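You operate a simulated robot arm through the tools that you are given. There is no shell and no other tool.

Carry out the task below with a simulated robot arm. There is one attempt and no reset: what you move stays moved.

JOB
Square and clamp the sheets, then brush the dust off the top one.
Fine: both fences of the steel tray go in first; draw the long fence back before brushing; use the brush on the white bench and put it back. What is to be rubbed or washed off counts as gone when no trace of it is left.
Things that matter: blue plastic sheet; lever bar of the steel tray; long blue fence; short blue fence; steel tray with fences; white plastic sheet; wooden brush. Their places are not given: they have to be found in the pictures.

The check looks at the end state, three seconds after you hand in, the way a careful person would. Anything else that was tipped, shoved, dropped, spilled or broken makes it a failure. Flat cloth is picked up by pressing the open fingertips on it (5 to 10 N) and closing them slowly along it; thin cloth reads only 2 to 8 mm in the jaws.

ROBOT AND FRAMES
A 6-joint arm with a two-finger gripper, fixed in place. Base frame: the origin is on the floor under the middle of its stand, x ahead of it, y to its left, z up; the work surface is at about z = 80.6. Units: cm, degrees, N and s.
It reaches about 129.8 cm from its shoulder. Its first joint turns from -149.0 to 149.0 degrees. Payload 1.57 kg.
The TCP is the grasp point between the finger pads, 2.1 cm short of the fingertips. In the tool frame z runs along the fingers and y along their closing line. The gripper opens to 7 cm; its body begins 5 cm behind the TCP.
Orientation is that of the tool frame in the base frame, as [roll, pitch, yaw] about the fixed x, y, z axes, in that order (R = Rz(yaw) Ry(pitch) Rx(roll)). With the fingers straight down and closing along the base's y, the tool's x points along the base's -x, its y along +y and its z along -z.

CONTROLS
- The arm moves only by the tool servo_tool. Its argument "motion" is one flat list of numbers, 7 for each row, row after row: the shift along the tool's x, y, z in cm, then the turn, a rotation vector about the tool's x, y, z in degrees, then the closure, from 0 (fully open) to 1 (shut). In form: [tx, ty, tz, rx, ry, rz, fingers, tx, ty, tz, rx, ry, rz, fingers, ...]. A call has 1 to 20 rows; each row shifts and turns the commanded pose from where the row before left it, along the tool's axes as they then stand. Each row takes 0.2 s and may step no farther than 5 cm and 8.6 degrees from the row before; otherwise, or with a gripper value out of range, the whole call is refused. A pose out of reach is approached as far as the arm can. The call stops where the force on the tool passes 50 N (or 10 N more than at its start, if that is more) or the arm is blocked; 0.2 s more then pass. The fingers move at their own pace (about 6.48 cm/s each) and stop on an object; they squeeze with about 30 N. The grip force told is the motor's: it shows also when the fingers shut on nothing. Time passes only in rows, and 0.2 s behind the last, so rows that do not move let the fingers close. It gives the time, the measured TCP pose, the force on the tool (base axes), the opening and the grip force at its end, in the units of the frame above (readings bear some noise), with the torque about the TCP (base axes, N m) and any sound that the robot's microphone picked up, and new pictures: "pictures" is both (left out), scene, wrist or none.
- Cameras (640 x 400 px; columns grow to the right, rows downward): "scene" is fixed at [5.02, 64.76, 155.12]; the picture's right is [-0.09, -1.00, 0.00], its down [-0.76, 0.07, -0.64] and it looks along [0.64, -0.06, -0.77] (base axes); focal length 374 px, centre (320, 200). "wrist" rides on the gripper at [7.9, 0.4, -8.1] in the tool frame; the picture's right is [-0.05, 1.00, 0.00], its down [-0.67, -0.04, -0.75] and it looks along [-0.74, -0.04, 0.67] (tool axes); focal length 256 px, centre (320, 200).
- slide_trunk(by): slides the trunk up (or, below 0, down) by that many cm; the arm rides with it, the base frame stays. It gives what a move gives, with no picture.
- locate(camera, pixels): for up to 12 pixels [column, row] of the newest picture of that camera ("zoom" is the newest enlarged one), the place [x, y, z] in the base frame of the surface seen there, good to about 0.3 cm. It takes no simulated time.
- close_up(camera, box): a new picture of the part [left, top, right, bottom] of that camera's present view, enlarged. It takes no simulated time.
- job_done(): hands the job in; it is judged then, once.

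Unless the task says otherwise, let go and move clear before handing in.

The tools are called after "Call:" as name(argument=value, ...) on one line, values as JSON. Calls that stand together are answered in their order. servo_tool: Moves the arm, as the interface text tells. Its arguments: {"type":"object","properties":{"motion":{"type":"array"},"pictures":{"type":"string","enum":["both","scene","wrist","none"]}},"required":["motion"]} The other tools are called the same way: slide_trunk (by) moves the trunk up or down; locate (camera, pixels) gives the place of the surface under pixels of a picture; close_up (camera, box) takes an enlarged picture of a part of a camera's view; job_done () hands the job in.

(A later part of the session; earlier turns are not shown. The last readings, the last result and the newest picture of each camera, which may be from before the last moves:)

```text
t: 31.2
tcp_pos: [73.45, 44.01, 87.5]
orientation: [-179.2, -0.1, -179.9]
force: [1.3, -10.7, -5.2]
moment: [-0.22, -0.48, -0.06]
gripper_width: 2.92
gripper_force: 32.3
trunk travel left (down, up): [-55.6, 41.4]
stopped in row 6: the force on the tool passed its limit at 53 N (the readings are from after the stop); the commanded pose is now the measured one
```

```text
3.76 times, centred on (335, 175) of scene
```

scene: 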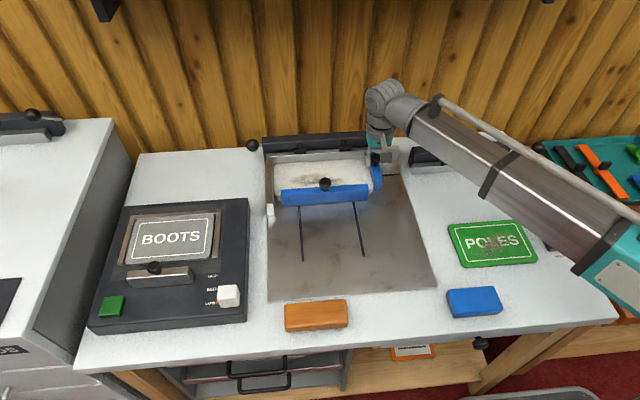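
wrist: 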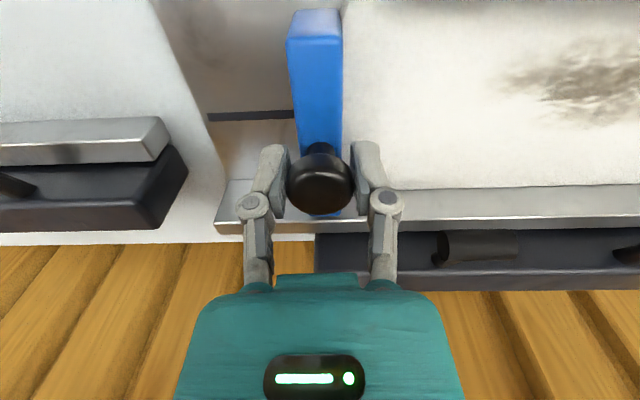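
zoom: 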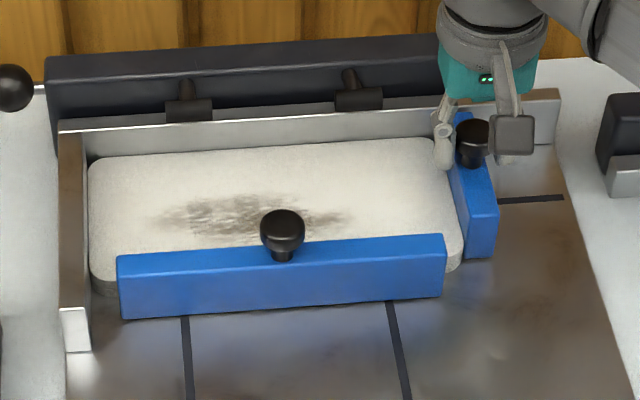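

Stopped firmly at y = 44.0; the zoom shows the stack flush against the left and back walls with both fences in. I'll release, raise and inspect squareness.

Call:
servo_tool(motion=[0, 0, 0, 0, 0, 0, 0.5, 0, 0, 0, 0, 0, 0, 0, 0, 0, 0, 0, 0, 0, 0], pictures="none")

Call:
slide_trunk(by=16)

Call:
servo_tool(motion=[0, 4, 0, 0, 0, 0, 0, 0, 4, 0, 0, 0, 0, 0, 0, 4, 0, 0, 0, 0, 0])

Call:
close_up(camera="wrist", box=[80, 0, 560, 260])

Call:
close_up(camera="scene", box=[250, 125, 420, 225])

```text
t: 32.0
tcp_pos: [73.37, 44.22, 87.44]
orientation: [-179.3, 0.0, -179.9]
force: [-0.2, 0.3, -0.8]
moment: [0.0, 0.01, -0.01]
gripper_width: 7.0
gripper_force: 0.1
trunk travel left (down, up): [-55.6, 41.4]
```

```text
t: 33.9
tcp_pos: [73.43, 44.2, 103.46]
orientation: [-179.3, -0.1, -179.8]
force: [0.0, -0.7, -0.5]
moment: [-0.02, 0.02, -0.02]
gripper_width: 6.97
gripper_force: 0.0
trunk travel left (down, up): [-71.6, 25.4]
```

```text
t: 34.7
tcp_pos: [73.37, 56.16, 103.52]
orientation: [-179.3, -0.2, -179.9]
force: [-0.3, -0.4, 0.8]
moment: [0.02, -0.02, 0.0]
gripper_width: 6.99
gripper_force: 0.1
trunk travel left (down, up): [-71.6, 25.4]
```

scene: 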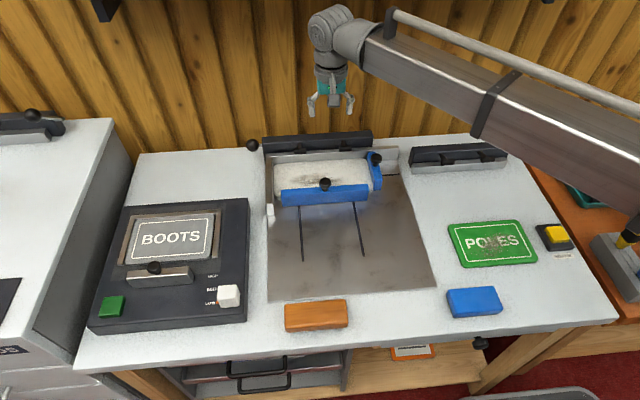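
wrist: 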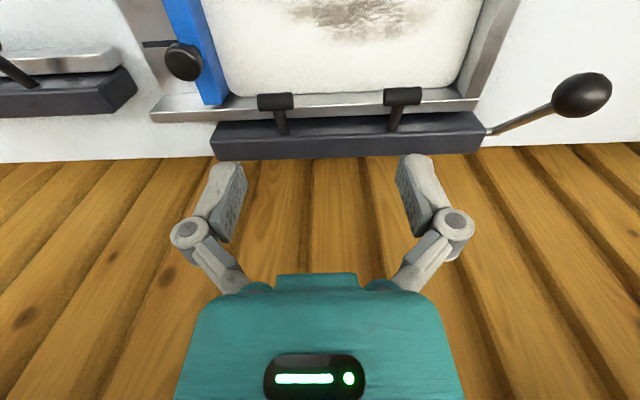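

```text
1.33 times, centred on (320, 130) of wrist
```

zoom: 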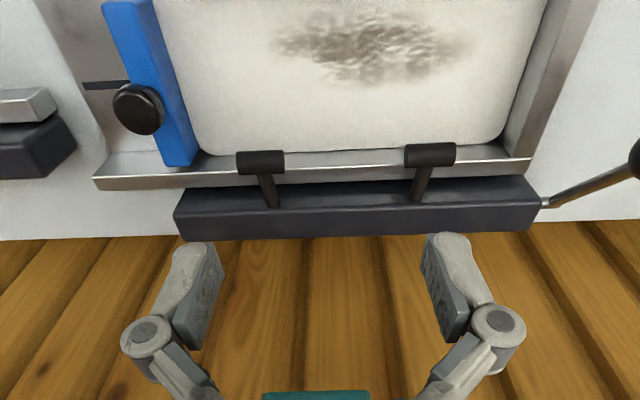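

```text
3.76 times, centred on (335, 175) of scene
```

zoom: 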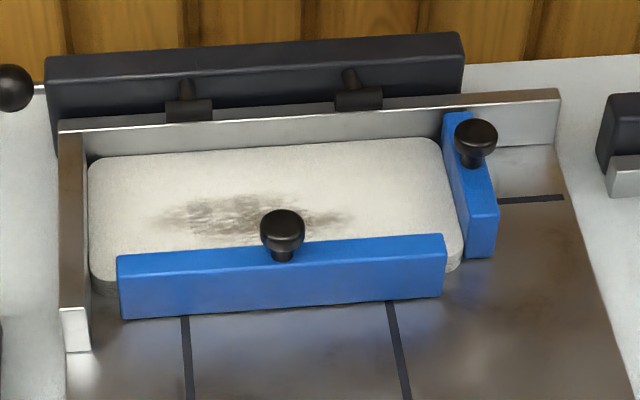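

The stack is flush. Now the lever: I'll locate points along the rod from wrist (488,132) to the ball (582,95).

Call:
locate(camera="wrist", pixels=[[582, 95], [560, 100], [605, 92], [582, 78], [582, 112], [492, 131], [510, 124], [528, 116], [545, 108], [484, 125], [220, 125], [480, 150]])

Call:
locate(camera="scene", pixels=[[252, 145], [247, 145], [258, 145], [252, 140], [252, 150], [261, 145], [263, 145], [267, 140], [267, 150], [300, 138], [300, 148], [300, 152]])

Call:
close_up(camera="wrist", box=[440, 60, 640, 180])

Call:
close_up(camera="scene", box=[240, 125, 310, 170])

```text
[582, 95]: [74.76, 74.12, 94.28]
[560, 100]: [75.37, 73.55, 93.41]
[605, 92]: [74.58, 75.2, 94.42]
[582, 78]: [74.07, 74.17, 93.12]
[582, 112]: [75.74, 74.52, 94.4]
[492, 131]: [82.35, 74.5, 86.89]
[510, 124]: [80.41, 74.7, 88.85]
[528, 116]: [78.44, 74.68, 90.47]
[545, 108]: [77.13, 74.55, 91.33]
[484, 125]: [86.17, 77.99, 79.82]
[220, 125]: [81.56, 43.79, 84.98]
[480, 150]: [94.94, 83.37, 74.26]
```

```text
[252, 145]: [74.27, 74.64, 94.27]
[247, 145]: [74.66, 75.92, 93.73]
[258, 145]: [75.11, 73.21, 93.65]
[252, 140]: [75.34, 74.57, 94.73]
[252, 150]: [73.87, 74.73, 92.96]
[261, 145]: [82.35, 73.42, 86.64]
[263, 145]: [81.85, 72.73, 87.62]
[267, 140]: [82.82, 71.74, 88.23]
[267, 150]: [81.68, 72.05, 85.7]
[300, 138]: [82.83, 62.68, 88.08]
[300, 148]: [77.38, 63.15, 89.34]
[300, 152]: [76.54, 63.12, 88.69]
```

```text
3.20 times, centred on (540, 120) of wrist
```

zoom: 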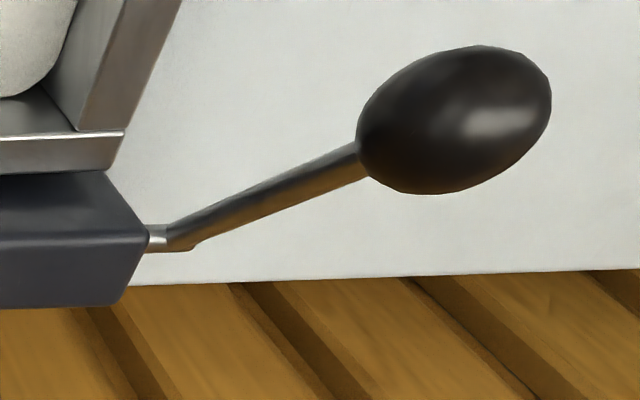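

```text
8.89 times, centred on (275, 148) of scene
```

zoom: 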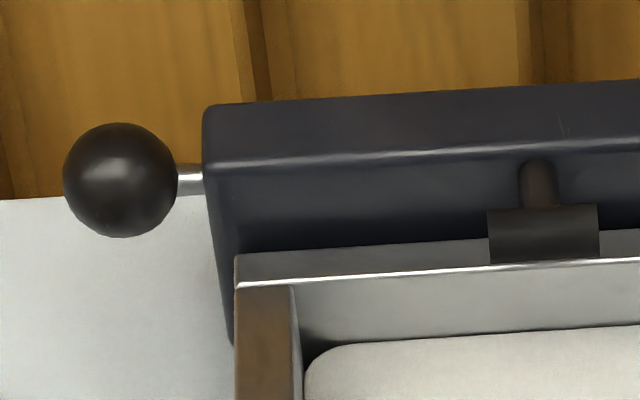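

The shaft axis is about [82.8, ·, 86.3] and the ball centre ~[75.2, 74.6, 93.1], so pressing the ball will swing it down and toward −x by ~2.6 cm. I'll close the fingers and go above the ball.

Call:
servo_tool(motion=[-0.53, 4.6, 0, -0.7, -0.2, 0, 1, -0.53, 4.6, 0, 0, 0, 0, 1, -0.53, 4.6, 0, 0, 0, 0, 1, -0.54, 4.6, 0, 0, 0, 0, 1, 0, 0, 0, 0, 0, 0, 1])

Call:
close_up(camera="scene", box=[200, 60, 340, 180])

```text
t: 35.9
tcp_pos: [75.4, 74.68, 103.5]
orientation: [-179.9, 0.1, -179.9]
force: [1.0, 0.0, 0.0]
moment: [0.03, -0.03, -0.01]
gripper_width: 0.0
gripper_force: 29.2
trunk travel left (down, up): [-71.6, 25.4]
```

scene: 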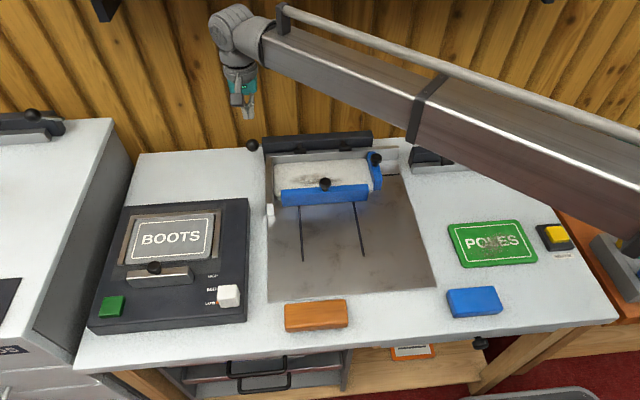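
wrist: 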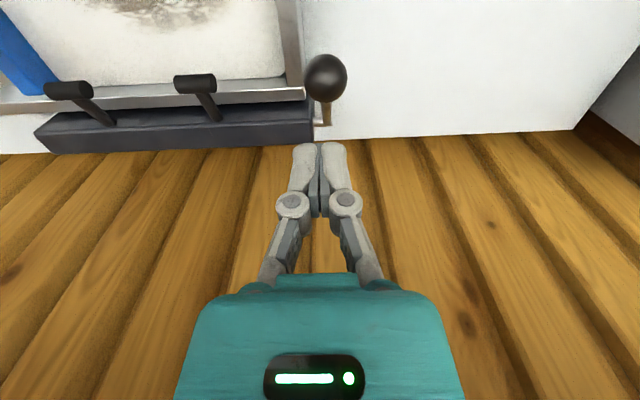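

```text
3.33 times, centred on (270, 120) of scene
```

zoom: 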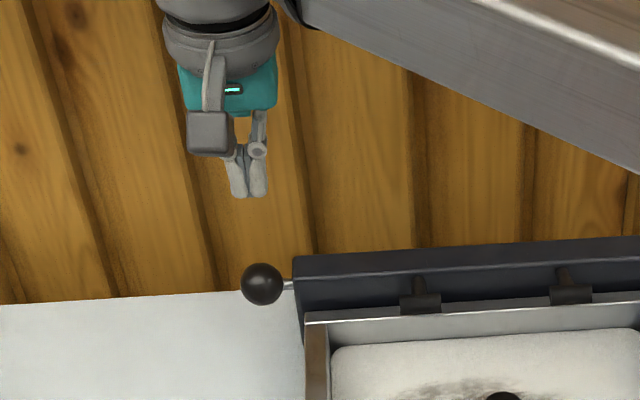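

The closed fingertips are above the ball seen at wrist (327,78). I'll refine the ball's position.

Call:
locate(camera="wrist", pixels=[[327, 78], [308, 78], [346, 78], [327, 57], [327, 100], [326, 112], [320, 165], [327, 70]])

Call:
slide_trunk(by=-5)

Call:
servo_tool(motion=[0, 0, 0, 0, 0, 0, 1])

```text
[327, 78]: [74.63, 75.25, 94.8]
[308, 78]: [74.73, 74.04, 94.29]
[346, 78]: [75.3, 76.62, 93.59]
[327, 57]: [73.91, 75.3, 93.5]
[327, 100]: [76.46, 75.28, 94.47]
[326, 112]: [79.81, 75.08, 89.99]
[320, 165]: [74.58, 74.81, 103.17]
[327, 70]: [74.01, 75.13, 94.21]
```

```text
t: 36.8
tcp_pos: [75.46, 74.52, 98.56]
orientation: [180.0, 0.1, -179.9]
force: [-0.3, -0.4, 1.1]
moment: [0.03, -0.03, 0.01]
gripper_width: 0.0
gripper_force: 28.6
trunk travel left (down, up): [-66.6, 30.4]
```

```text
t: 37.2
tcp_pos: [75.47, 74.62, 98.42]
orientation: [180.0, 0.2, -179.9]
force: [-0.1, -0.3, -0.1]
moment: [0.0, 0.0, 0.01]
gripper_width: 0.01
gripper_force: 28.8
trunk travel left (down, up): [-66.6, 30.4]
```

scene: 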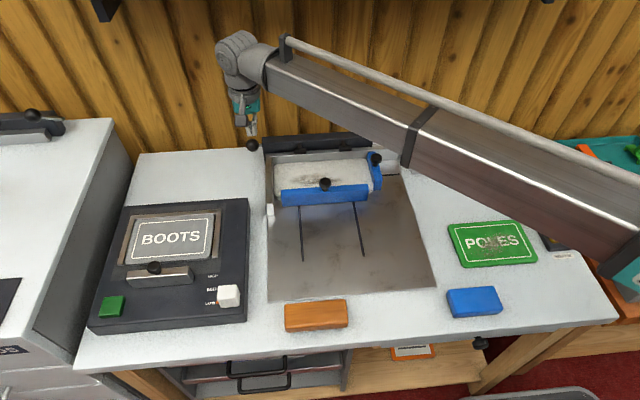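
wrist: 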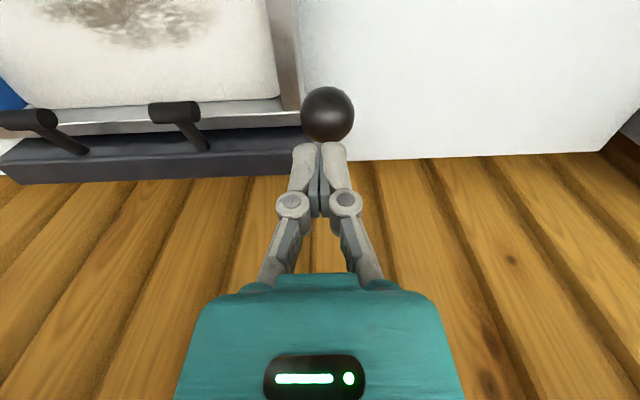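

The ball top is at z≈94.8 with its centre near [75.3, 74.9]. I'll shift slightly in y and lower until the tips touch the ball.

Call:
servo_tool(motion=[0, 0.25, 0, 0, 0, 0, 1], pictures="none")

Call:
slide_trunk(by=-2.2)

Call:
servo_tool(motion=[0.3, 0, 0, 0, 0, 0, 1])

```text
t: 37.6
tcp_pos: [75.51, 74.91, 98.53]
orientation: [179.9, 0.1, -179.8]
force: [-0.8, -0.4, -0.2]
moment: [-0.02, -0.01, -0.01]
gripper_width: 0.0
gripper_force: 28.4
trunk travel left (down, up): [-66.6, 30.4]
```

```text
t: 38.3
tcp_pos: [75.61, 74.78, 96.27]
orientation: [-180.0, 0.1, -179.9]
force: [0.8, -0.3, 0.1]
moment: [0.0, -0.02, 0.0]
gripper_width: 0.01
gripper_force: 28.7
trunk travel left (down, up): [-64.4, 32.6]
```

```text
t: 38.7
tcp_pos: [75.15, 74.83, 96.29]
orientation: [-179.9, 0.0, -179.9]
force: [0.3, 0.7, 0.3]
moment: [0.0, 0.0, 0.03]
gripper_width: 0.01
gripper_force: 28.6
trunk travel left (down, up): [-64.4, 32.6]
```

scene: 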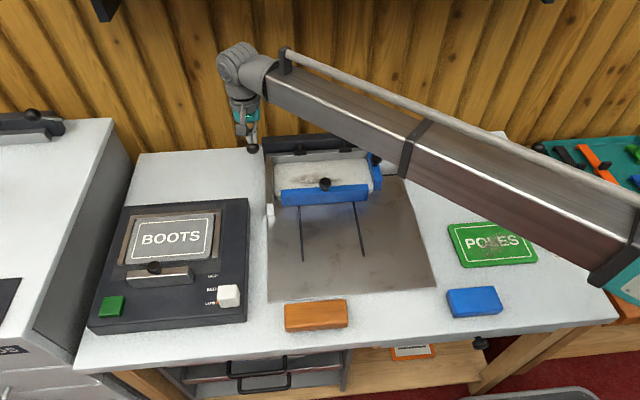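
wrist: 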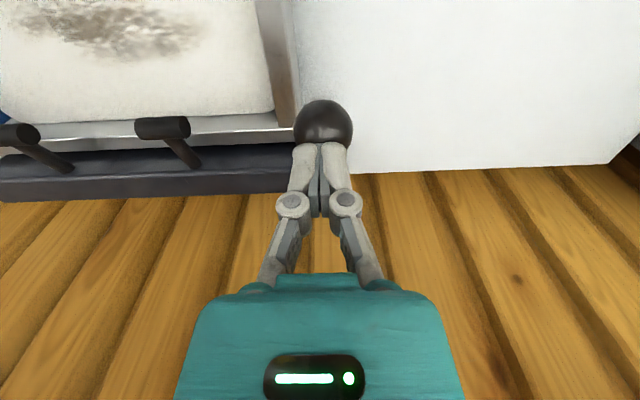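

No contact force yet. I'll zoom in on the tips and ball.

Call:
close_up(camera="scene", box=[215, 90, 295, 170])

Call:
locate(camera="wrist", pixels=[[322, 120], [302, 125], [345, 125], [322, 102], [310, 165], [335, 165], [165, 128], [20, 133]])

Call:
locate(camera="scene", pixels=[[252, 149], [247, 149], [257, 149], [252, 143], [252, 152]])

```text
5.00 times, centred on (255, 130) of scene
```

zoom: 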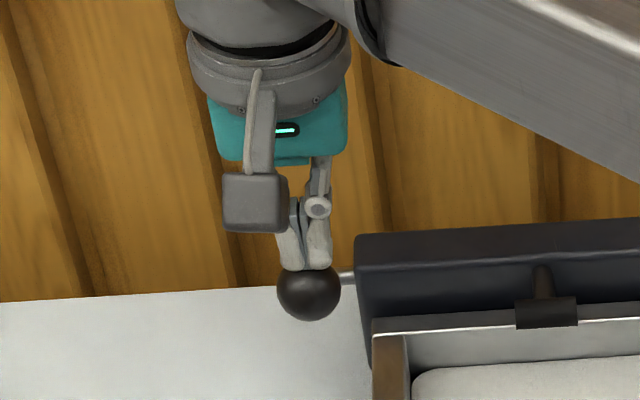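

```text
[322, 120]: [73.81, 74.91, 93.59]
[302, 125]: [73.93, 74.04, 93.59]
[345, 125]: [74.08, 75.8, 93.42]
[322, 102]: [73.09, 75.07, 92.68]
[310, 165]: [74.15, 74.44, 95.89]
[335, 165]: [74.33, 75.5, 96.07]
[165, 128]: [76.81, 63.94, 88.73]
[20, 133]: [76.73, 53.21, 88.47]
```

```text
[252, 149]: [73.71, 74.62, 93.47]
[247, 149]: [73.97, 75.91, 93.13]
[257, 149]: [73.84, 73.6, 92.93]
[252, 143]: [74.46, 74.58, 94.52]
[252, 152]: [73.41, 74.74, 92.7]
```

The lever already swung slightly with almost no resistance (ball front went from x 73.9 to 73.2). I'll keep pressing down in 1.5 cm steps, following the ball toward −x.

Call:
slide_trunk(by=-1.2)

Call:
servo_tool(motion=[0.45, 0, 0, 0, 0, 0, 1, 0.4, 0, 0, 0, 0, 0, 1], pictures="none")

Call:
slide_trunk(by=-1.3)

Call:
servo_tool(motion=[0.4, 0, 0, 0, 0, 0, 1, 0.3, 0, 0, 0, 0, 0, 1])

Call:
close_up(camera="scene", box=[215, 90, 375, 190])

```text
t: 39.3
tcp_pos: [75.19, 74.76, 95.19]
orientation: [-180.0, 0.1, -179.9]
force: [-0.3, 0.5, -1.7]
moment: [0.0, -0.02, -0.01]
gripper_width: 0.0
gripper_force: 28.1
trunk travel left (down, up): [-63.2, 33.8]
```

```text
t: 39.9
tcp_pos: [74.45, 74.84, 95.13]
orientation: [-179.9, 0.0, -179.9]
force: [0.6, -0.4, 0.3]
moment: [0.01, -0.04, -0.01]
gripper_width: 0.04
gripper_force: 28.5
trunk travel left (down, up): [-63.2, 33.8]
```

```text
t: 40.5
tcp_pos: [74.44, 74.83, 93.86]
orientation: [-180.0, 0.1, -179.9]
force: [-0.5, 0.6, 0.6]
moment: [0.02, -0.01, 0.0]
gripper_width: 0.0
gripper_force: 28.9
trunk travel left (down, up): [-61.9, 35.1]
```

```text
t: 41.1
tcp_pos: [73.67, 74.92, 93.93]
orientation: [179.9, 0.1, -179.9]
force: [-0.1, -0.5, 0.5]
moment: [0.0, 0.02, -0.02]
gripper_width: 0.01
gripper_force: 28.9
trunk travel left (down, up): [-61.9, 35.1]
```

scene: 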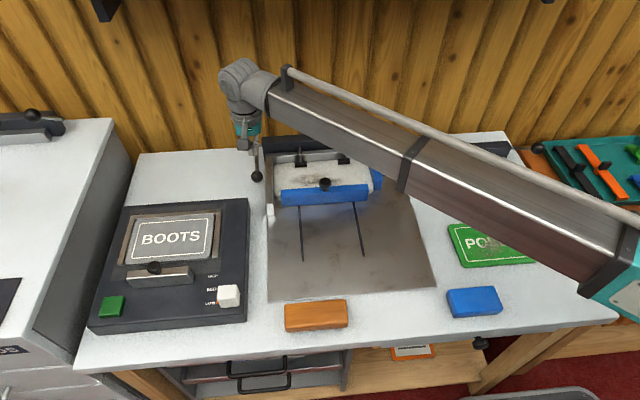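
wrist: 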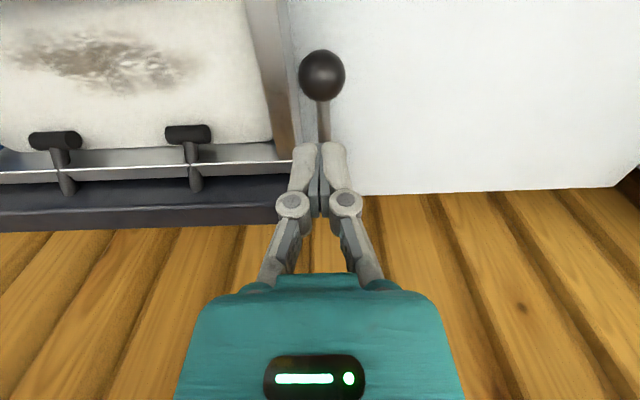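

```text
4.00 times, centred on (295, 140) of scene
```

zoom: 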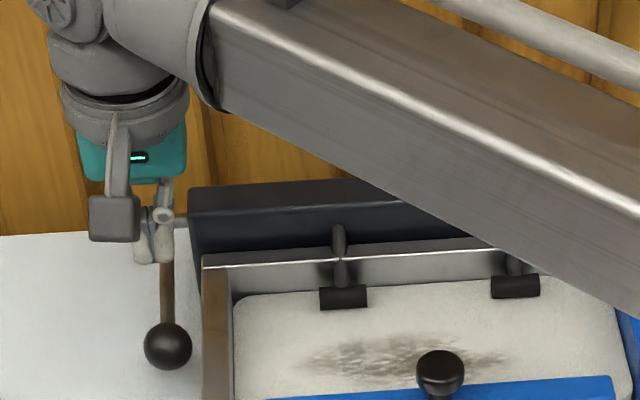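

The lever swung down on its own past the tips: the ball is now at wrist (322,75) and the hammers sit over the sheet. I'll locate the ball and hammers to judge whether it's fully down.

Call:
locate(camera="wrist", pixels=[[322, 75], [302, 75], [343, 75], [322, 53], [322, 98], [324, 120], [55, 140], [188, 133], [62, 160], [190, 153], [66, 185], [194, 180]])

Call:
locate(camera="scene", pixels=[[257, 175], [257, 171], [257, 181], [252, 176], [262, 176], [257, 160], [302, 164], [344, 161], [300, 158], [380, 155], [302, 150], [310, 170]])

Call:
close_up(camera="wrist", box=[0, 60, 240, 220])

```text
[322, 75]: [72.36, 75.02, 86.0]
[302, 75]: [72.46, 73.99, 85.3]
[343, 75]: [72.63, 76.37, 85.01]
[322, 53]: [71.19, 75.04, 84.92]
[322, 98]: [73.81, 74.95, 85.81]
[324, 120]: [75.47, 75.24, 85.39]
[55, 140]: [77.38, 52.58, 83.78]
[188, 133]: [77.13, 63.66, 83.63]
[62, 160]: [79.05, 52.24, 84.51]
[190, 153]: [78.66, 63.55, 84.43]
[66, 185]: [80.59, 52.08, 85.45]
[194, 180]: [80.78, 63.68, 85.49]
```

```text
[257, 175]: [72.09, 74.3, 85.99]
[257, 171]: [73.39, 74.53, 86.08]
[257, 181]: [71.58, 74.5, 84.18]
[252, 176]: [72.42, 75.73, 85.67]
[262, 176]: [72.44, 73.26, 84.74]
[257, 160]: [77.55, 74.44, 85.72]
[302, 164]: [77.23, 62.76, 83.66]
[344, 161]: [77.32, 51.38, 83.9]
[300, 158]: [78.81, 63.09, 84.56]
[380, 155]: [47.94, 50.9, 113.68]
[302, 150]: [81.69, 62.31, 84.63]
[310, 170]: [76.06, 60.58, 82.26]
```

```text
2.50 times, centred on (120, 140) of wrist
```

zoom: 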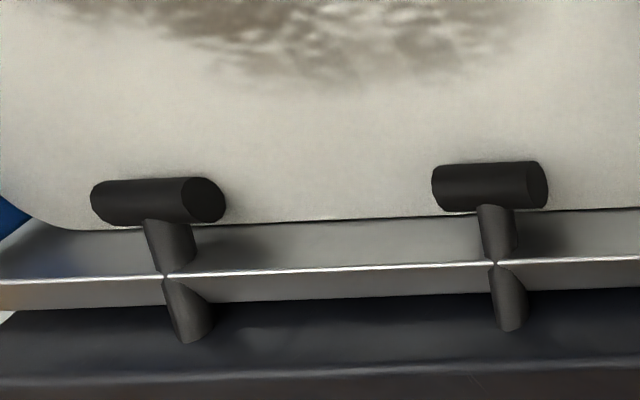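

The hammers rest on the sheet (tops 83.8, sheet 82.4) and the ball centre is at about [72.6, 74.6, 84.7], as predicted for closed. I'll press the ball once gently to be sure it's seated.

Call:
servo_tool(motion=[0.5, -0.1, 0, 0, 0, 0, 1, 0.5, 0, 0, 0, 0, 0, 1], pictures="none")

Call:
slide_trunk(by=-5)

Call:
slide_trunk(by=-0.6)

Call:
servo_tool(motion=[0, 0, 0, 0, 0, 0, 1])

```text
t: 41.7
tcp_pos: [72.74, 74.68, 93.83]
orientation: [-180.0, 0.1, -179.8]
force: [-0.3, 0.5, -0.7]
moment: [0.0, -0.01, 0.0]
gripper_width: 0.01
gripper_force: 28.6
trunk travel left (down, up): [-61.9, 35.1]
```

```text
t: 42.6
tcp_pos: [72.62, 74.65, 88.82]
orientation: [-180.0, 0.1, 180.0]
force: [0.0, -0.2, -0.7]
moment: [-0.01, -0.02, -0.01]
gripper_width: 0.0
gripper_force: 28.2
trunk travel left (down, up): [-56.9, 40.1]
```

```text
t: 43.1
tcp_pos: [72.66, 74.75, 88.2]
orientation: [180.0, 0.1, -179.9]
force: [-0.3, -1.1, 0.4]
moment: [0.01, 0.0, 0.02]
gripper_width: 0.02
gripper_force: 28.6
trunk travel left (down, up): [-56.3, 40.7]
```

```text
t: 43.5
tcp_pos: [72.56, 74.73, 88.08]
orientation: [180.0, 0.1, -179.8]
force: [-0.1, 0.1, -0.5]
moment: [0.02, 0.01, 0.0]
gripper_width: 0.01
gripper_force: 28.7
trunk travel left (down, up): [-56.3, 40.7]
```

scene: 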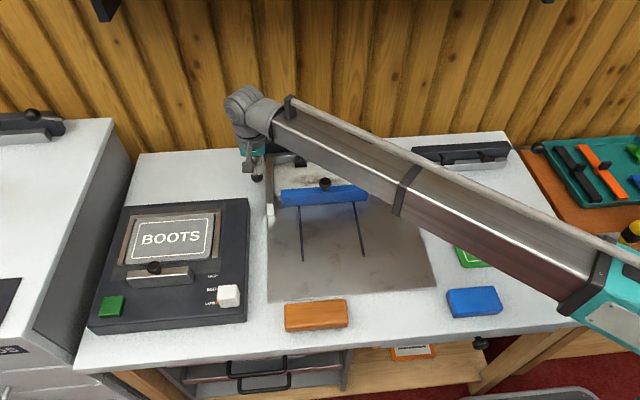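
wrist: 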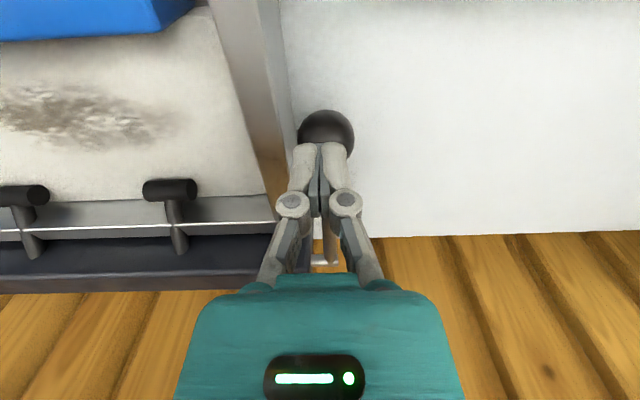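

Tips are just at the ball's top with no force. I'll press a few more millimetres.

Call:
slide_trunk(by=-0.4)

Call:
slide_trunk(by=-0.3)

```text
t: 44.1
tcp_pos: [72.54, 74.6, 87.94]
orientation: [179.9, 0.2, -179.9]
force: [4.9, 3.6, 21.7]
moment: [0.16, -0.16, 0.06]
gripper_width: 0.0
gripper_force: 28.1
trunk travel left (down, up): [-55.9, 41.1]
```

```text
t: 44.6
tcp_pos: [72.71, 74.59, 87.97]
orientation: [179.7, 0.4, -179.9]
force: [-0.4, -1.5, 35.8]
moment: [0.13, -0.1, -0.1]
gripper_width: 0.0
gripper_force: 28.5
trunk travel left (down, up): [-55.7, 41.3]
stopped: the force on the tool passed its limit at 52 N (the readings are from after the stop); the commanded pose is now the measured one
```

The lever is firmly seated (52 N with no further travel). I'll raise, move over the long fence's knob and turn the fingers to close along x.

Call:
slide_trunk(by=14)

Call:
servo_tool(motion=[1.55, -4.2, 0, 0.3, -0.4, 0, 0, 1.55, -4.2, 0, 0, 0, 0, 0, 1.55, -4.2, 0, 0, 0, 0, 0, 1.55, -4.2, 0, 0, 0, 0, 0, 0, 0, 0, 0, 0, -8, 0, 0, 0, 0, 0, 0, -8, 0, 0, 0, 0, 0, 0, -8, 0, 0, 0, 0, 0, 0, -8, 0, 0, 0, 0, 0, 0, -8, 0, 0, 0, 0, 0, 0, -8, 0, 0, 0, 0, 0, 0, -8, 0, 0, 0, 0, 0, 0, -8, 0, 0, 0, 0, 0, 0, -8, 0, 0, 0, 0, 0, 0, -8, 0, 0, 0, 0, 0, 0, -8, 0, 0, 0, 0, 0, 0, -2, 0])

Call:
close_up(camera="wrist", box=[80, 0, 480, 250])

Call:
close_up(camera="scene", box=[245, 130, 415, 230])

```text
t: 46.2
tcp_pos: [72.8, 74.78, 101.57]
orientation: [179.8, 0.3, -179.9]
force: [0.2, -0.3, 0.5]
moment: [-0.01, 0.0, -0.02]
gripper_width: 0.0
gripper_force: 28.9
trunk travel left (down, up): [-69.7, 27.3]
```

```text
t: 49.6
tcp_pos: [66.66, 58.04, 101.54]
orientation: [-179.3, -0.1, -89.8]
force: [0.3, 0.8, -0.8]
moment: [0.02, 0.0, -0.02]
gripper_width: 7.02
gripper_force: 0.2
trunk travel left (down, up): [-69.7, 27.3]
```

scene: 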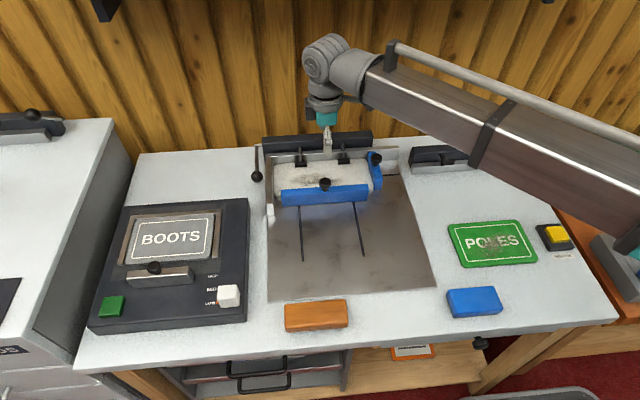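
wrist: 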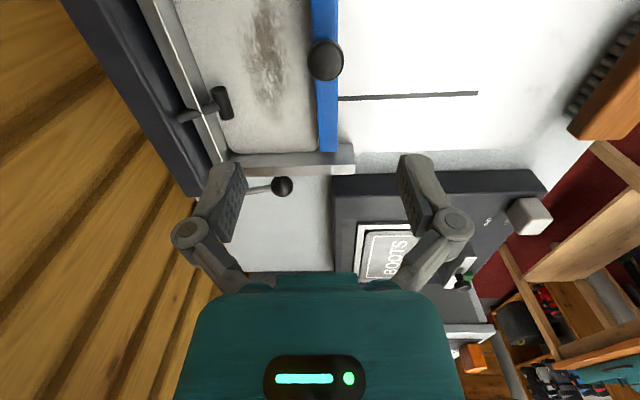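

```text
1.60 times, centred on (280, 125) of wrist
```

zoom: 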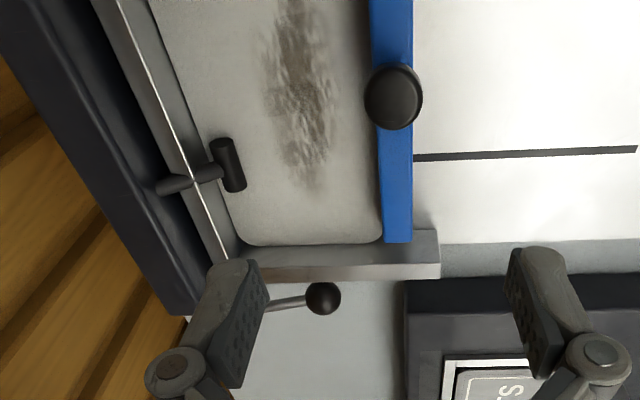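

```text
3.76 times, centred on (330, 180) of scene
```

zoom: 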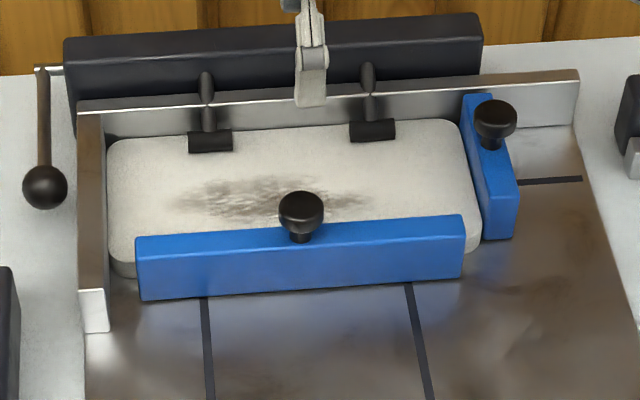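

The clamp stays closed. Now I'll locate the long fence's knob at wrist (325,60) and lower onto it.

Call:
locate(camera="wrist", pixels=[[325, 55], [308, 60], [344, 60], [325, 42], [325, 80], [327, 130], [318, 148], [338, 148]])

Call:
locate(camera="scene", pixels=[[325, 183], [319, 184], [331, 184], [325, 178], [283, 192], [368, 186], [283, 205], [367, 198]])

```text
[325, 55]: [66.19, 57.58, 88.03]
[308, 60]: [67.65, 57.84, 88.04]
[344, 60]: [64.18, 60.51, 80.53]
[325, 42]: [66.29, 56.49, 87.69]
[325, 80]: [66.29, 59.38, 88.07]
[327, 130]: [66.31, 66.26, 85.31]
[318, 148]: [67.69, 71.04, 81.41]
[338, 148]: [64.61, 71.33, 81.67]
```

```text
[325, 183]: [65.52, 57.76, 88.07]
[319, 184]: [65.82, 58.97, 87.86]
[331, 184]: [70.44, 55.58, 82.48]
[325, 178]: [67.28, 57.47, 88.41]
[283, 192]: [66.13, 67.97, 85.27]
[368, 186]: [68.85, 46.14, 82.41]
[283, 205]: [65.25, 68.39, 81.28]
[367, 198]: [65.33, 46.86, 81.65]
```

The knob centre is about [66.4, 57.8]. Centre, level and lower, then close.

Call:
servo_tool(motion=[0.2, 0.2, 0, -0.7, 0, 0, 0], pictures="none")

Call:
slide_trunk(by=-14)

Call:
servo_tool(motion=[0, 0, 0, 0, 0, 0, 0.5, 0, 0, 0, 0, 0, 0, 0.8, 0, 0, 0, 0, 0, 0, 1, 0, 0, 0, 0, 0, 0, 1])

```text
t: 50.0
tcp_pos: [66.46, 57.94, 101.56]
orientation: [-180.0, 0.0, -89.8]
force: [0.5, 0.7, 0.4]
moment: [0.02, 0.01, 0.0]
gripper_width: 6.98
gripper_force: 0.0
trunk travel left (down, up): [-69.7, 27.3]
```

```text
t: 51.7
tcp_pos: [66.46, 57.96, 87.61]
orientation: [-179.9, -0.1, -89.8]
force: [0.6, 0.6, 0.2]
moment: [0.0, -0.02, -0.01]
gripper_width: 7.0
gripper_force: 0.0
trunk travel left (down, up): [-55.7, 41.3]
```

```text
t: 52.7
tcp_pos: [66.47, 57.78, 87.56]
orientation: [-180.0, -0.1, -90.1]
force: [-7.2, -1.1, -2.8]
moment: [0.11, 0.15, 0.05]
gripper_width: 2.85
gripper_force: 31.8
trunk travel left (down, up): [-55.7, 41.3]
```

scene: 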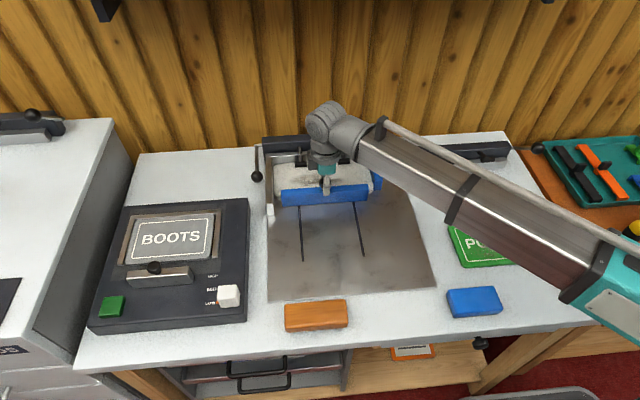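
wrist: 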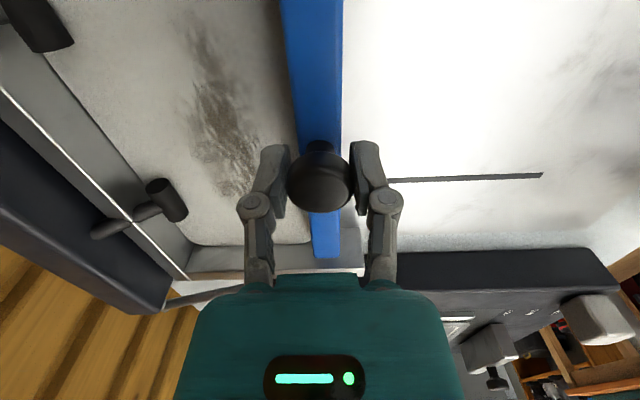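

Gripped. I'll draw the long fence back about 15 cm to where it started.

Call:
servo_tool(motion=[0, 0.6, 0, 0, 0, 0, 1, 0, 1, 0, 0, 0, 0, 1, 0, 1, 0, 0, 0, 0, 1, 0, 1, 0, 0, 0, 0, 1, 0, 1, 0, 0, 0, 0, 1, 0, 1, 0, 0, 0, 0, 1, 0, 1, 0, 0, 0, 0, 1, 0, 1, 0, 0, 0, 0, 1, 0, 1, 0, 0, 0, 0, 1, 0, 1, 0, 0, 0, 0, 1, 0, 1, 0, 0, 0, 0, 1, 0, 1, 0, 0, 0, 0, 1, 0, 1, 0, 0, 0, 0, 1, 0, 1, 0, 0, 0, 0, 1, 0, 0.6, 0, 0, 0, 0, 1])

Call:
close_up(camera="scene", box=[245, 130, 415, 230])

```text
t: 55.9
tcp_pos: [52.28, 57.82, 87.69]
orientation: [-180.0, -0.1, -90.0]
force: [-0.1, 7.6, 7.4]
moment: [0.03, -0.16, 0.06]
gripper_width: 2.83
gripper_force: 31.8
trunk travel left (down, up): [-55.7, 41.3]
```

scene: 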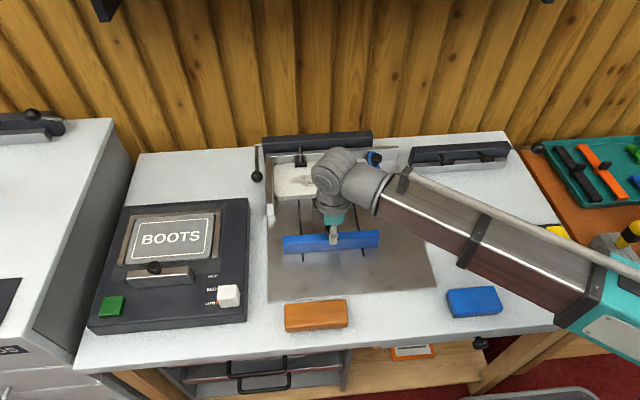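
wrist: 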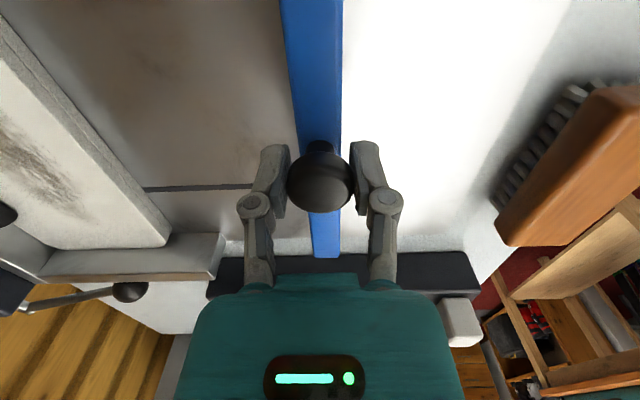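

```text
3.76 times, centred on (330, 180) of scene
```

zoom: 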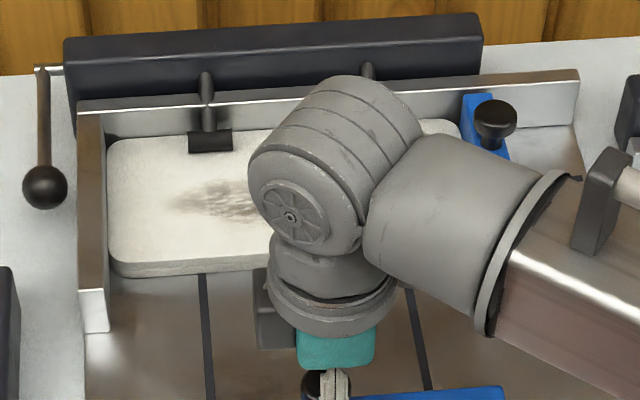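

The fence is at x≈52.3, nearly its start position. I'll take the last centimetre, let go and rise, then view the brush and sheet.

Call:
servo_tool(motion=[0, 0.5, 0, 0, 0, 0, 1, 0, 0.5, 0, 0, 0, 0, 1, 0, 0, 0, 0, 0, 0, 0.5, 0, 0, 0, 0, 0, 0, 0, 0, 0, 0, 0, 0, 0, 0], pictures="none")

Call:
slide_trunk(by=14)

Call:
servo_tool(motion=[-1.0, 4, 0, 0, 0, 0, 0, -1.0, 4, 0, 0, 0, 0, 0, -1.0, 4, 0, 0, 0, 0, 0, -1.0, 3.5, 0, 0, 0, 0, 0])

Call:
close_up(camera="scene", box=[245, 130, 415, 230])

Call:
close_up(camera="scene", box=[260, 280, 380, 350])

```text
t: 57.1
tcp_pos: [51.2, 57.83, 87.53]
orientation: [179.9, -0.2, -89.9]
force: [0.2, 0.9, 1.5]
moment: [-0.03, 0.0, 0.02]
gripper_width: 6.99
gripper_force: 0.0
trunk travel left (down, up): [-55.7, 41.3]
```

```text
t: 58.8
tcp_pos: [51.29, 57.78, 101.63]
orientation: [180.0, -0.2, -89.9]
force: [-0.1, 0.0, -0.3]
moment: [0.01, 0.02, -0.01]
gripper_width: 7.0
gripper_force: 0.1
trunk travel left (down, up): [-69.7, 27.3]
```

```text
t: 59.8
tcp_pos: [35.75, 61.94, 101.64]
orientation: [180.0, -0.1, -89.9]
force: [0.0, -0.8, 0.0]
moment: [0.0, 0.01, -0.01]
gripper_width: 7.01
gripper_force: 0.1
trunk travel left (down, up): [-69.7, 27.3]
```

scene: 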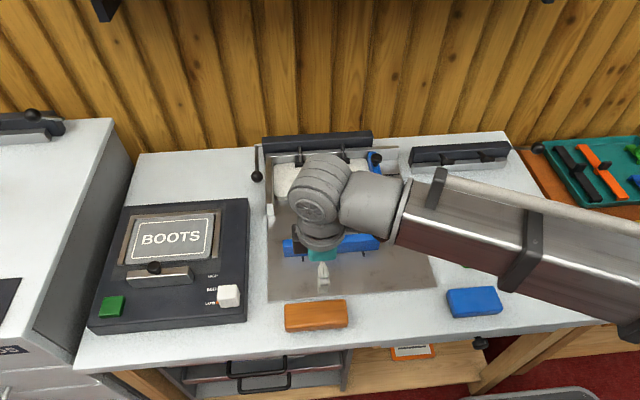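
wrist: 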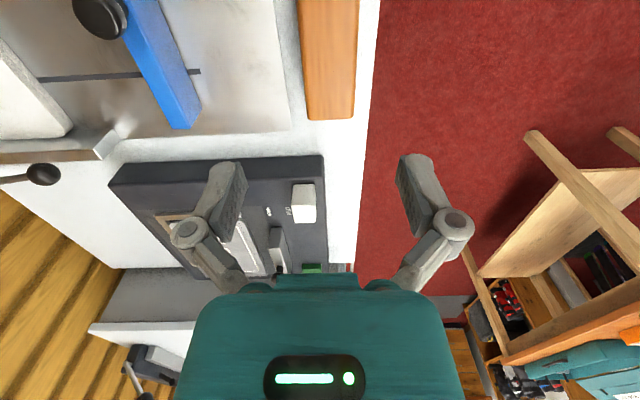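

```text
3.76 times, centred on (330, 180) of scene
```

zoom: 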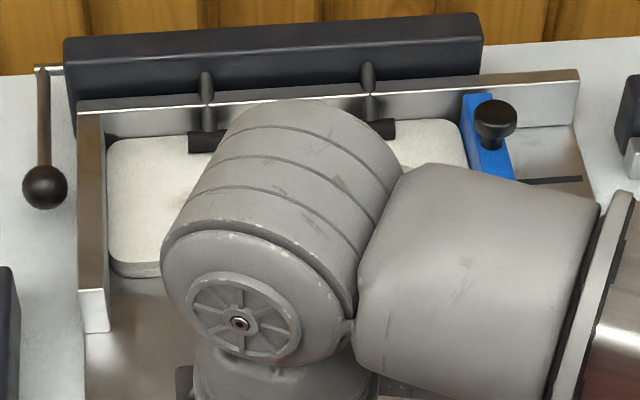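

```text
5.33 times, centred on (320, 315) of scene
```

zoom: 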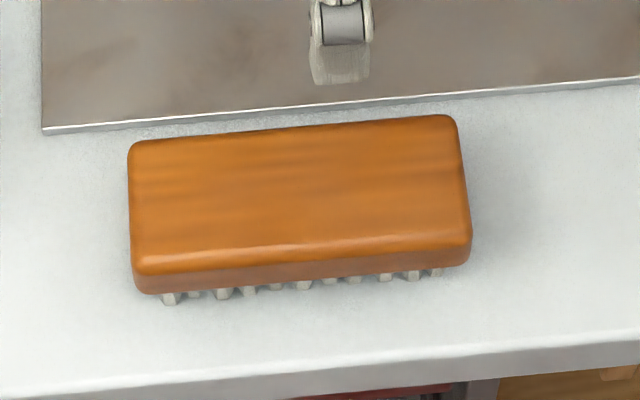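

The brush is a wooden block with bristles below, long along y. I'll locate its top-face corners and sides.

Call:
locate(camera="zoom", pixels=[[138, 152], [450, 126], [462, 236], [148, 258], [300, 135], [300, 242], [300, 262], [220, 293], [305, 190], [145, 200], [460, 180], [405, 274]])

Call:
locate(camera="wrist", pixels=[[305, 20], [355, 20], [308, 115], [352, 115], [330, 60], [300, 5], [357, 5], [330, 110]])

```text
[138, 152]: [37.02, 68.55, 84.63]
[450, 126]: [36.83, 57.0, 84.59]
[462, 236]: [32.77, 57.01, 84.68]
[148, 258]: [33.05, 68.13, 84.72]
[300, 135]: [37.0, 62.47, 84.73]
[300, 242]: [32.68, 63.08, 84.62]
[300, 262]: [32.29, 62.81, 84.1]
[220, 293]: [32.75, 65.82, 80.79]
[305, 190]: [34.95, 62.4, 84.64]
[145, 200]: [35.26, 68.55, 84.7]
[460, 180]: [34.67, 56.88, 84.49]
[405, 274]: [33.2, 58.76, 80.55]
```

```text
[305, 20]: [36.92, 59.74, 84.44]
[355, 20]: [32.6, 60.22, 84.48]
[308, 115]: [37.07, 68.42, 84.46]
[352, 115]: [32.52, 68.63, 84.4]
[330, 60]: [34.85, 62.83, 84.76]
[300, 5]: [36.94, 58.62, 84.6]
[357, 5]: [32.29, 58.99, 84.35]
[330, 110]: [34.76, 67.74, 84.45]
```

The brush spans x 32.3–37.2, y 56.7–68.7, top z 84.7; centre [34.75, 62.7]. I'll centre over it and lower in two stages.

Call:
servo_tool(motion=[-0.76, 0.98, 0, 0, 0.1, 0, 0], pictures="none")

Call:
slide_trunk(by=-11.5)

Call:
servo_tool(motion=[0, 0, 0, 0, 0, 0, 0])

Call:
close_up(camera="scene", box=[260, 260, 380, 335])

```text
t: 60.2
tcp_pos: [34.82, 62.62, 101.5]
orientation: [180.0, -0.2, -89.9]
force: [-0.8, -0.4, 0.0]
moment: [-0.01, 0.0, -0.01]
gripper_width: 7.0
gripper_force: 0.0
trunk travel left (down, up): [-69.7, 27.3]
```

```text
t: 61.6
tcp_pos: [34.83, 62.62, 90.1]
orientation: [-180.0, -0.1, -89.9]
force: [0.3, -0.3, -0.3]
moment: [0.02, 0.0, 0.0]
gripper_width: 7.01
gripper_force: 0.1
trunk travel left (down, up): [-58.2, 38.8]
```

```text
t: 62.0
tcp_pos: [34.77, 62.64, 90.14]
orientation: [-180.0, -0.2, -89.9]
force: [-0.1, 0.1, 0.4]
moment: [0.04, -0.02, 0.02]
gripper_width: 7.01
gripper_force: 0.1
trunk travel left (down, up): [-58.2, 38.8]
```

scene: 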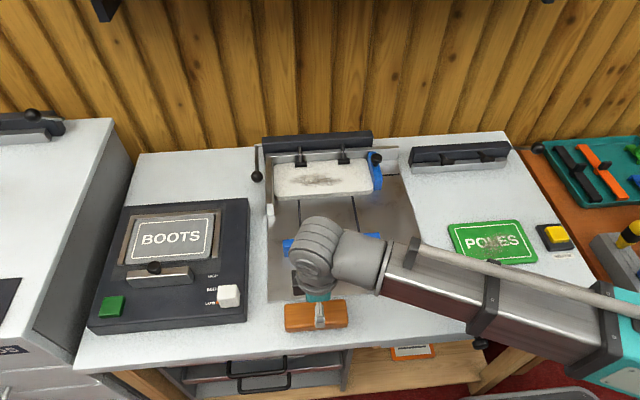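
wrist: 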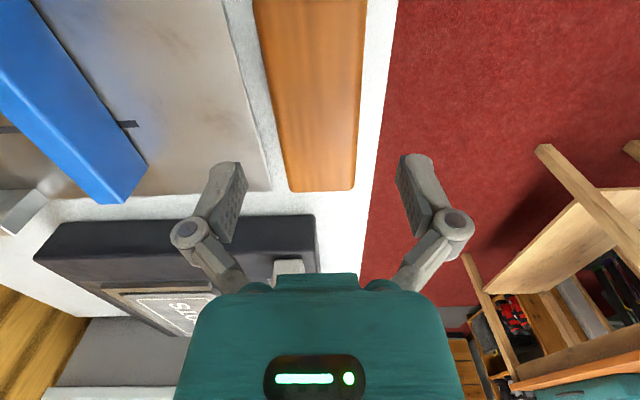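

```text
5.33 times, centred on (320, 298) of scene
```

zoom: 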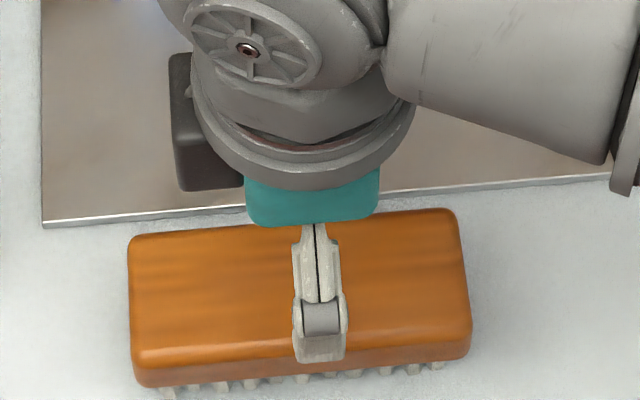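

The fingers straddle the brush cleanly. Lowering 5.4 cm and closing on the wood.

Call:
slide_trunk(by=-5.4)

Call:
servo_tool(motion=[0, 0, 0, 0, 0, 0, 0.2, 0, 0, 0, 0, 0, 0, 0.4, 0, 0, 0, 0, 0, 0, 0.8, 0, 0, 0, 0, 0, 0, 1, 0, 0, 0, 0, 0, 0, 1])

```text
t: 63.0
tcp_pos: [34.89, 62.58, 84.67]
orientation: [179.9, -0.1, -89.8]
force: [-0.5, 0.1, -0.6]
moment: [-0.01, -0.02, 0.02]
gripper_width: 7.03
gripper_force: 0.0
trunk travel left (down, up): [-52.8, 44.2]
```

```text
t: 64.2
tcp_pos: [34.72, 62.56, 84.69]
orientation: [179.9, -0.1, -89.9]
force: [2.1, 1.4, 5.4]
moment: [-0.03, -0.13, 0.0]
gripper_width: 5.15
gripper_force: 30.4
trunk travel left (down, up): [-52.8, 44.2]
```

scene: 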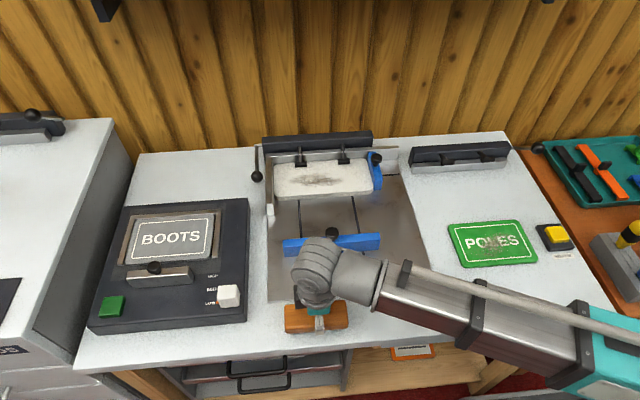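
wrist: 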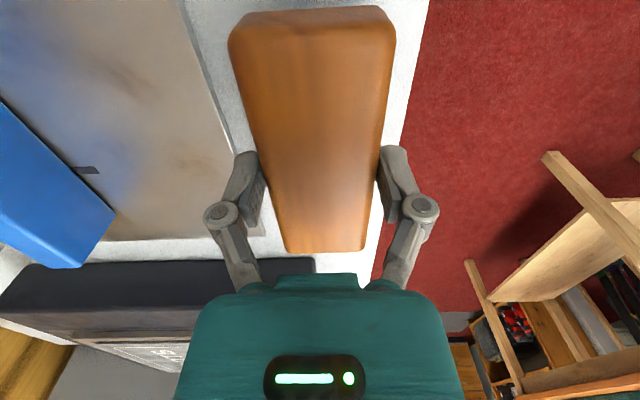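

The brush is held (5.15 cm; picked at [34.75, 62.6, 84.7]). Before lifting I'll locate the dust patch and obstacles around it in the now unobstructed scene view.

Call:
close_up(camera="scene", box=[260, 140, 400, 210])

Call:
slide_trunk(by=12)

```text
4.57 times, centred on (330, 175) of scene
```

zoom: 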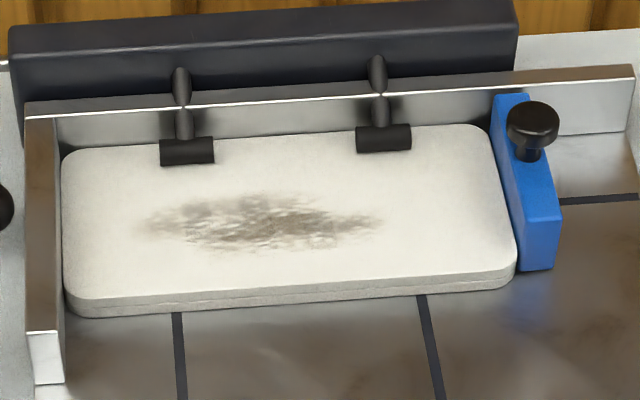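

```text
t: 65.7
tcp_pos: [34.79, 62.65, 96.63]
orientation: [180.0, -0.3, -89.9]
force: [0.4, 0.3, -0.5]
moment: [-0.01, 0.0, 0.03]
gripper_width: 5.12
gripper_force: 29.9
trunk travel left (down, up): [-64.8, 32.2]
```

Call:
locate(camera="zoom", pixels=[[140, 225], [385, 222], [250, 192], [250, 252], [265, 222], [66, 160], [505, 135], [72, 295], [510, 268], [187, 162], [384, 148], [300, 282]])

Call:
servo_tool(motion=[0, 0, 0, 0, 0, 0, 1])

```text
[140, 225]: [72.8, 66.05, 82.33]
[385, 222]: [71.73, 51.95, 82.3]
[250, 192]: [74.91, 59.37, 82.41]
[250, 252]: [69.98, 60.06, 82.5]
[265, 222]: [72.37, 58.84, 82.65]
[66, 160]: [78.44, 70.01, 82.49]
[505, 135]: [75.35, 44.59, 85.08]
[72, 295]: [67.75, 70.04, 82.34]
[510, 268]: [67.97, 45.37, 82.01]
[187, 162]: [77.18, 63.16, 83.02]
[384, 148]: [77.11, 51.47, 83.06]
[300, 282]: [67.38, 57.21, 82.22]
```

```text
t: 66.1
tcp_pos: [34.96, 62.71, 96.57]
orientation: [-180.0, -0.3, -89.9]
force: [0.3, 0.1, -1.5]
moment: [0.01, 0.0, 0.02]
gripper_width: 5.16
gripper_force: 29.6
trunk travel left (down, up): [-64.8, 32.2]
```

scene: 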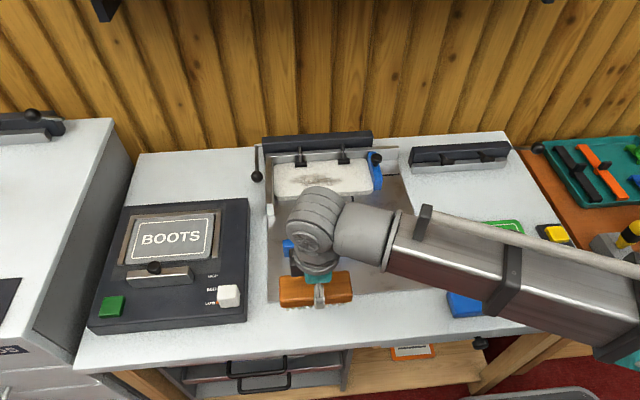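
wrist: 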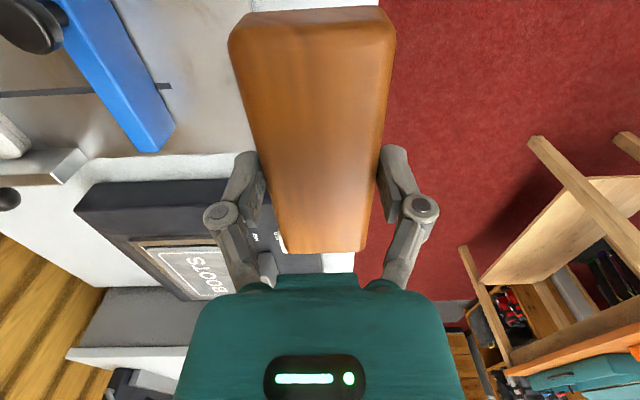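

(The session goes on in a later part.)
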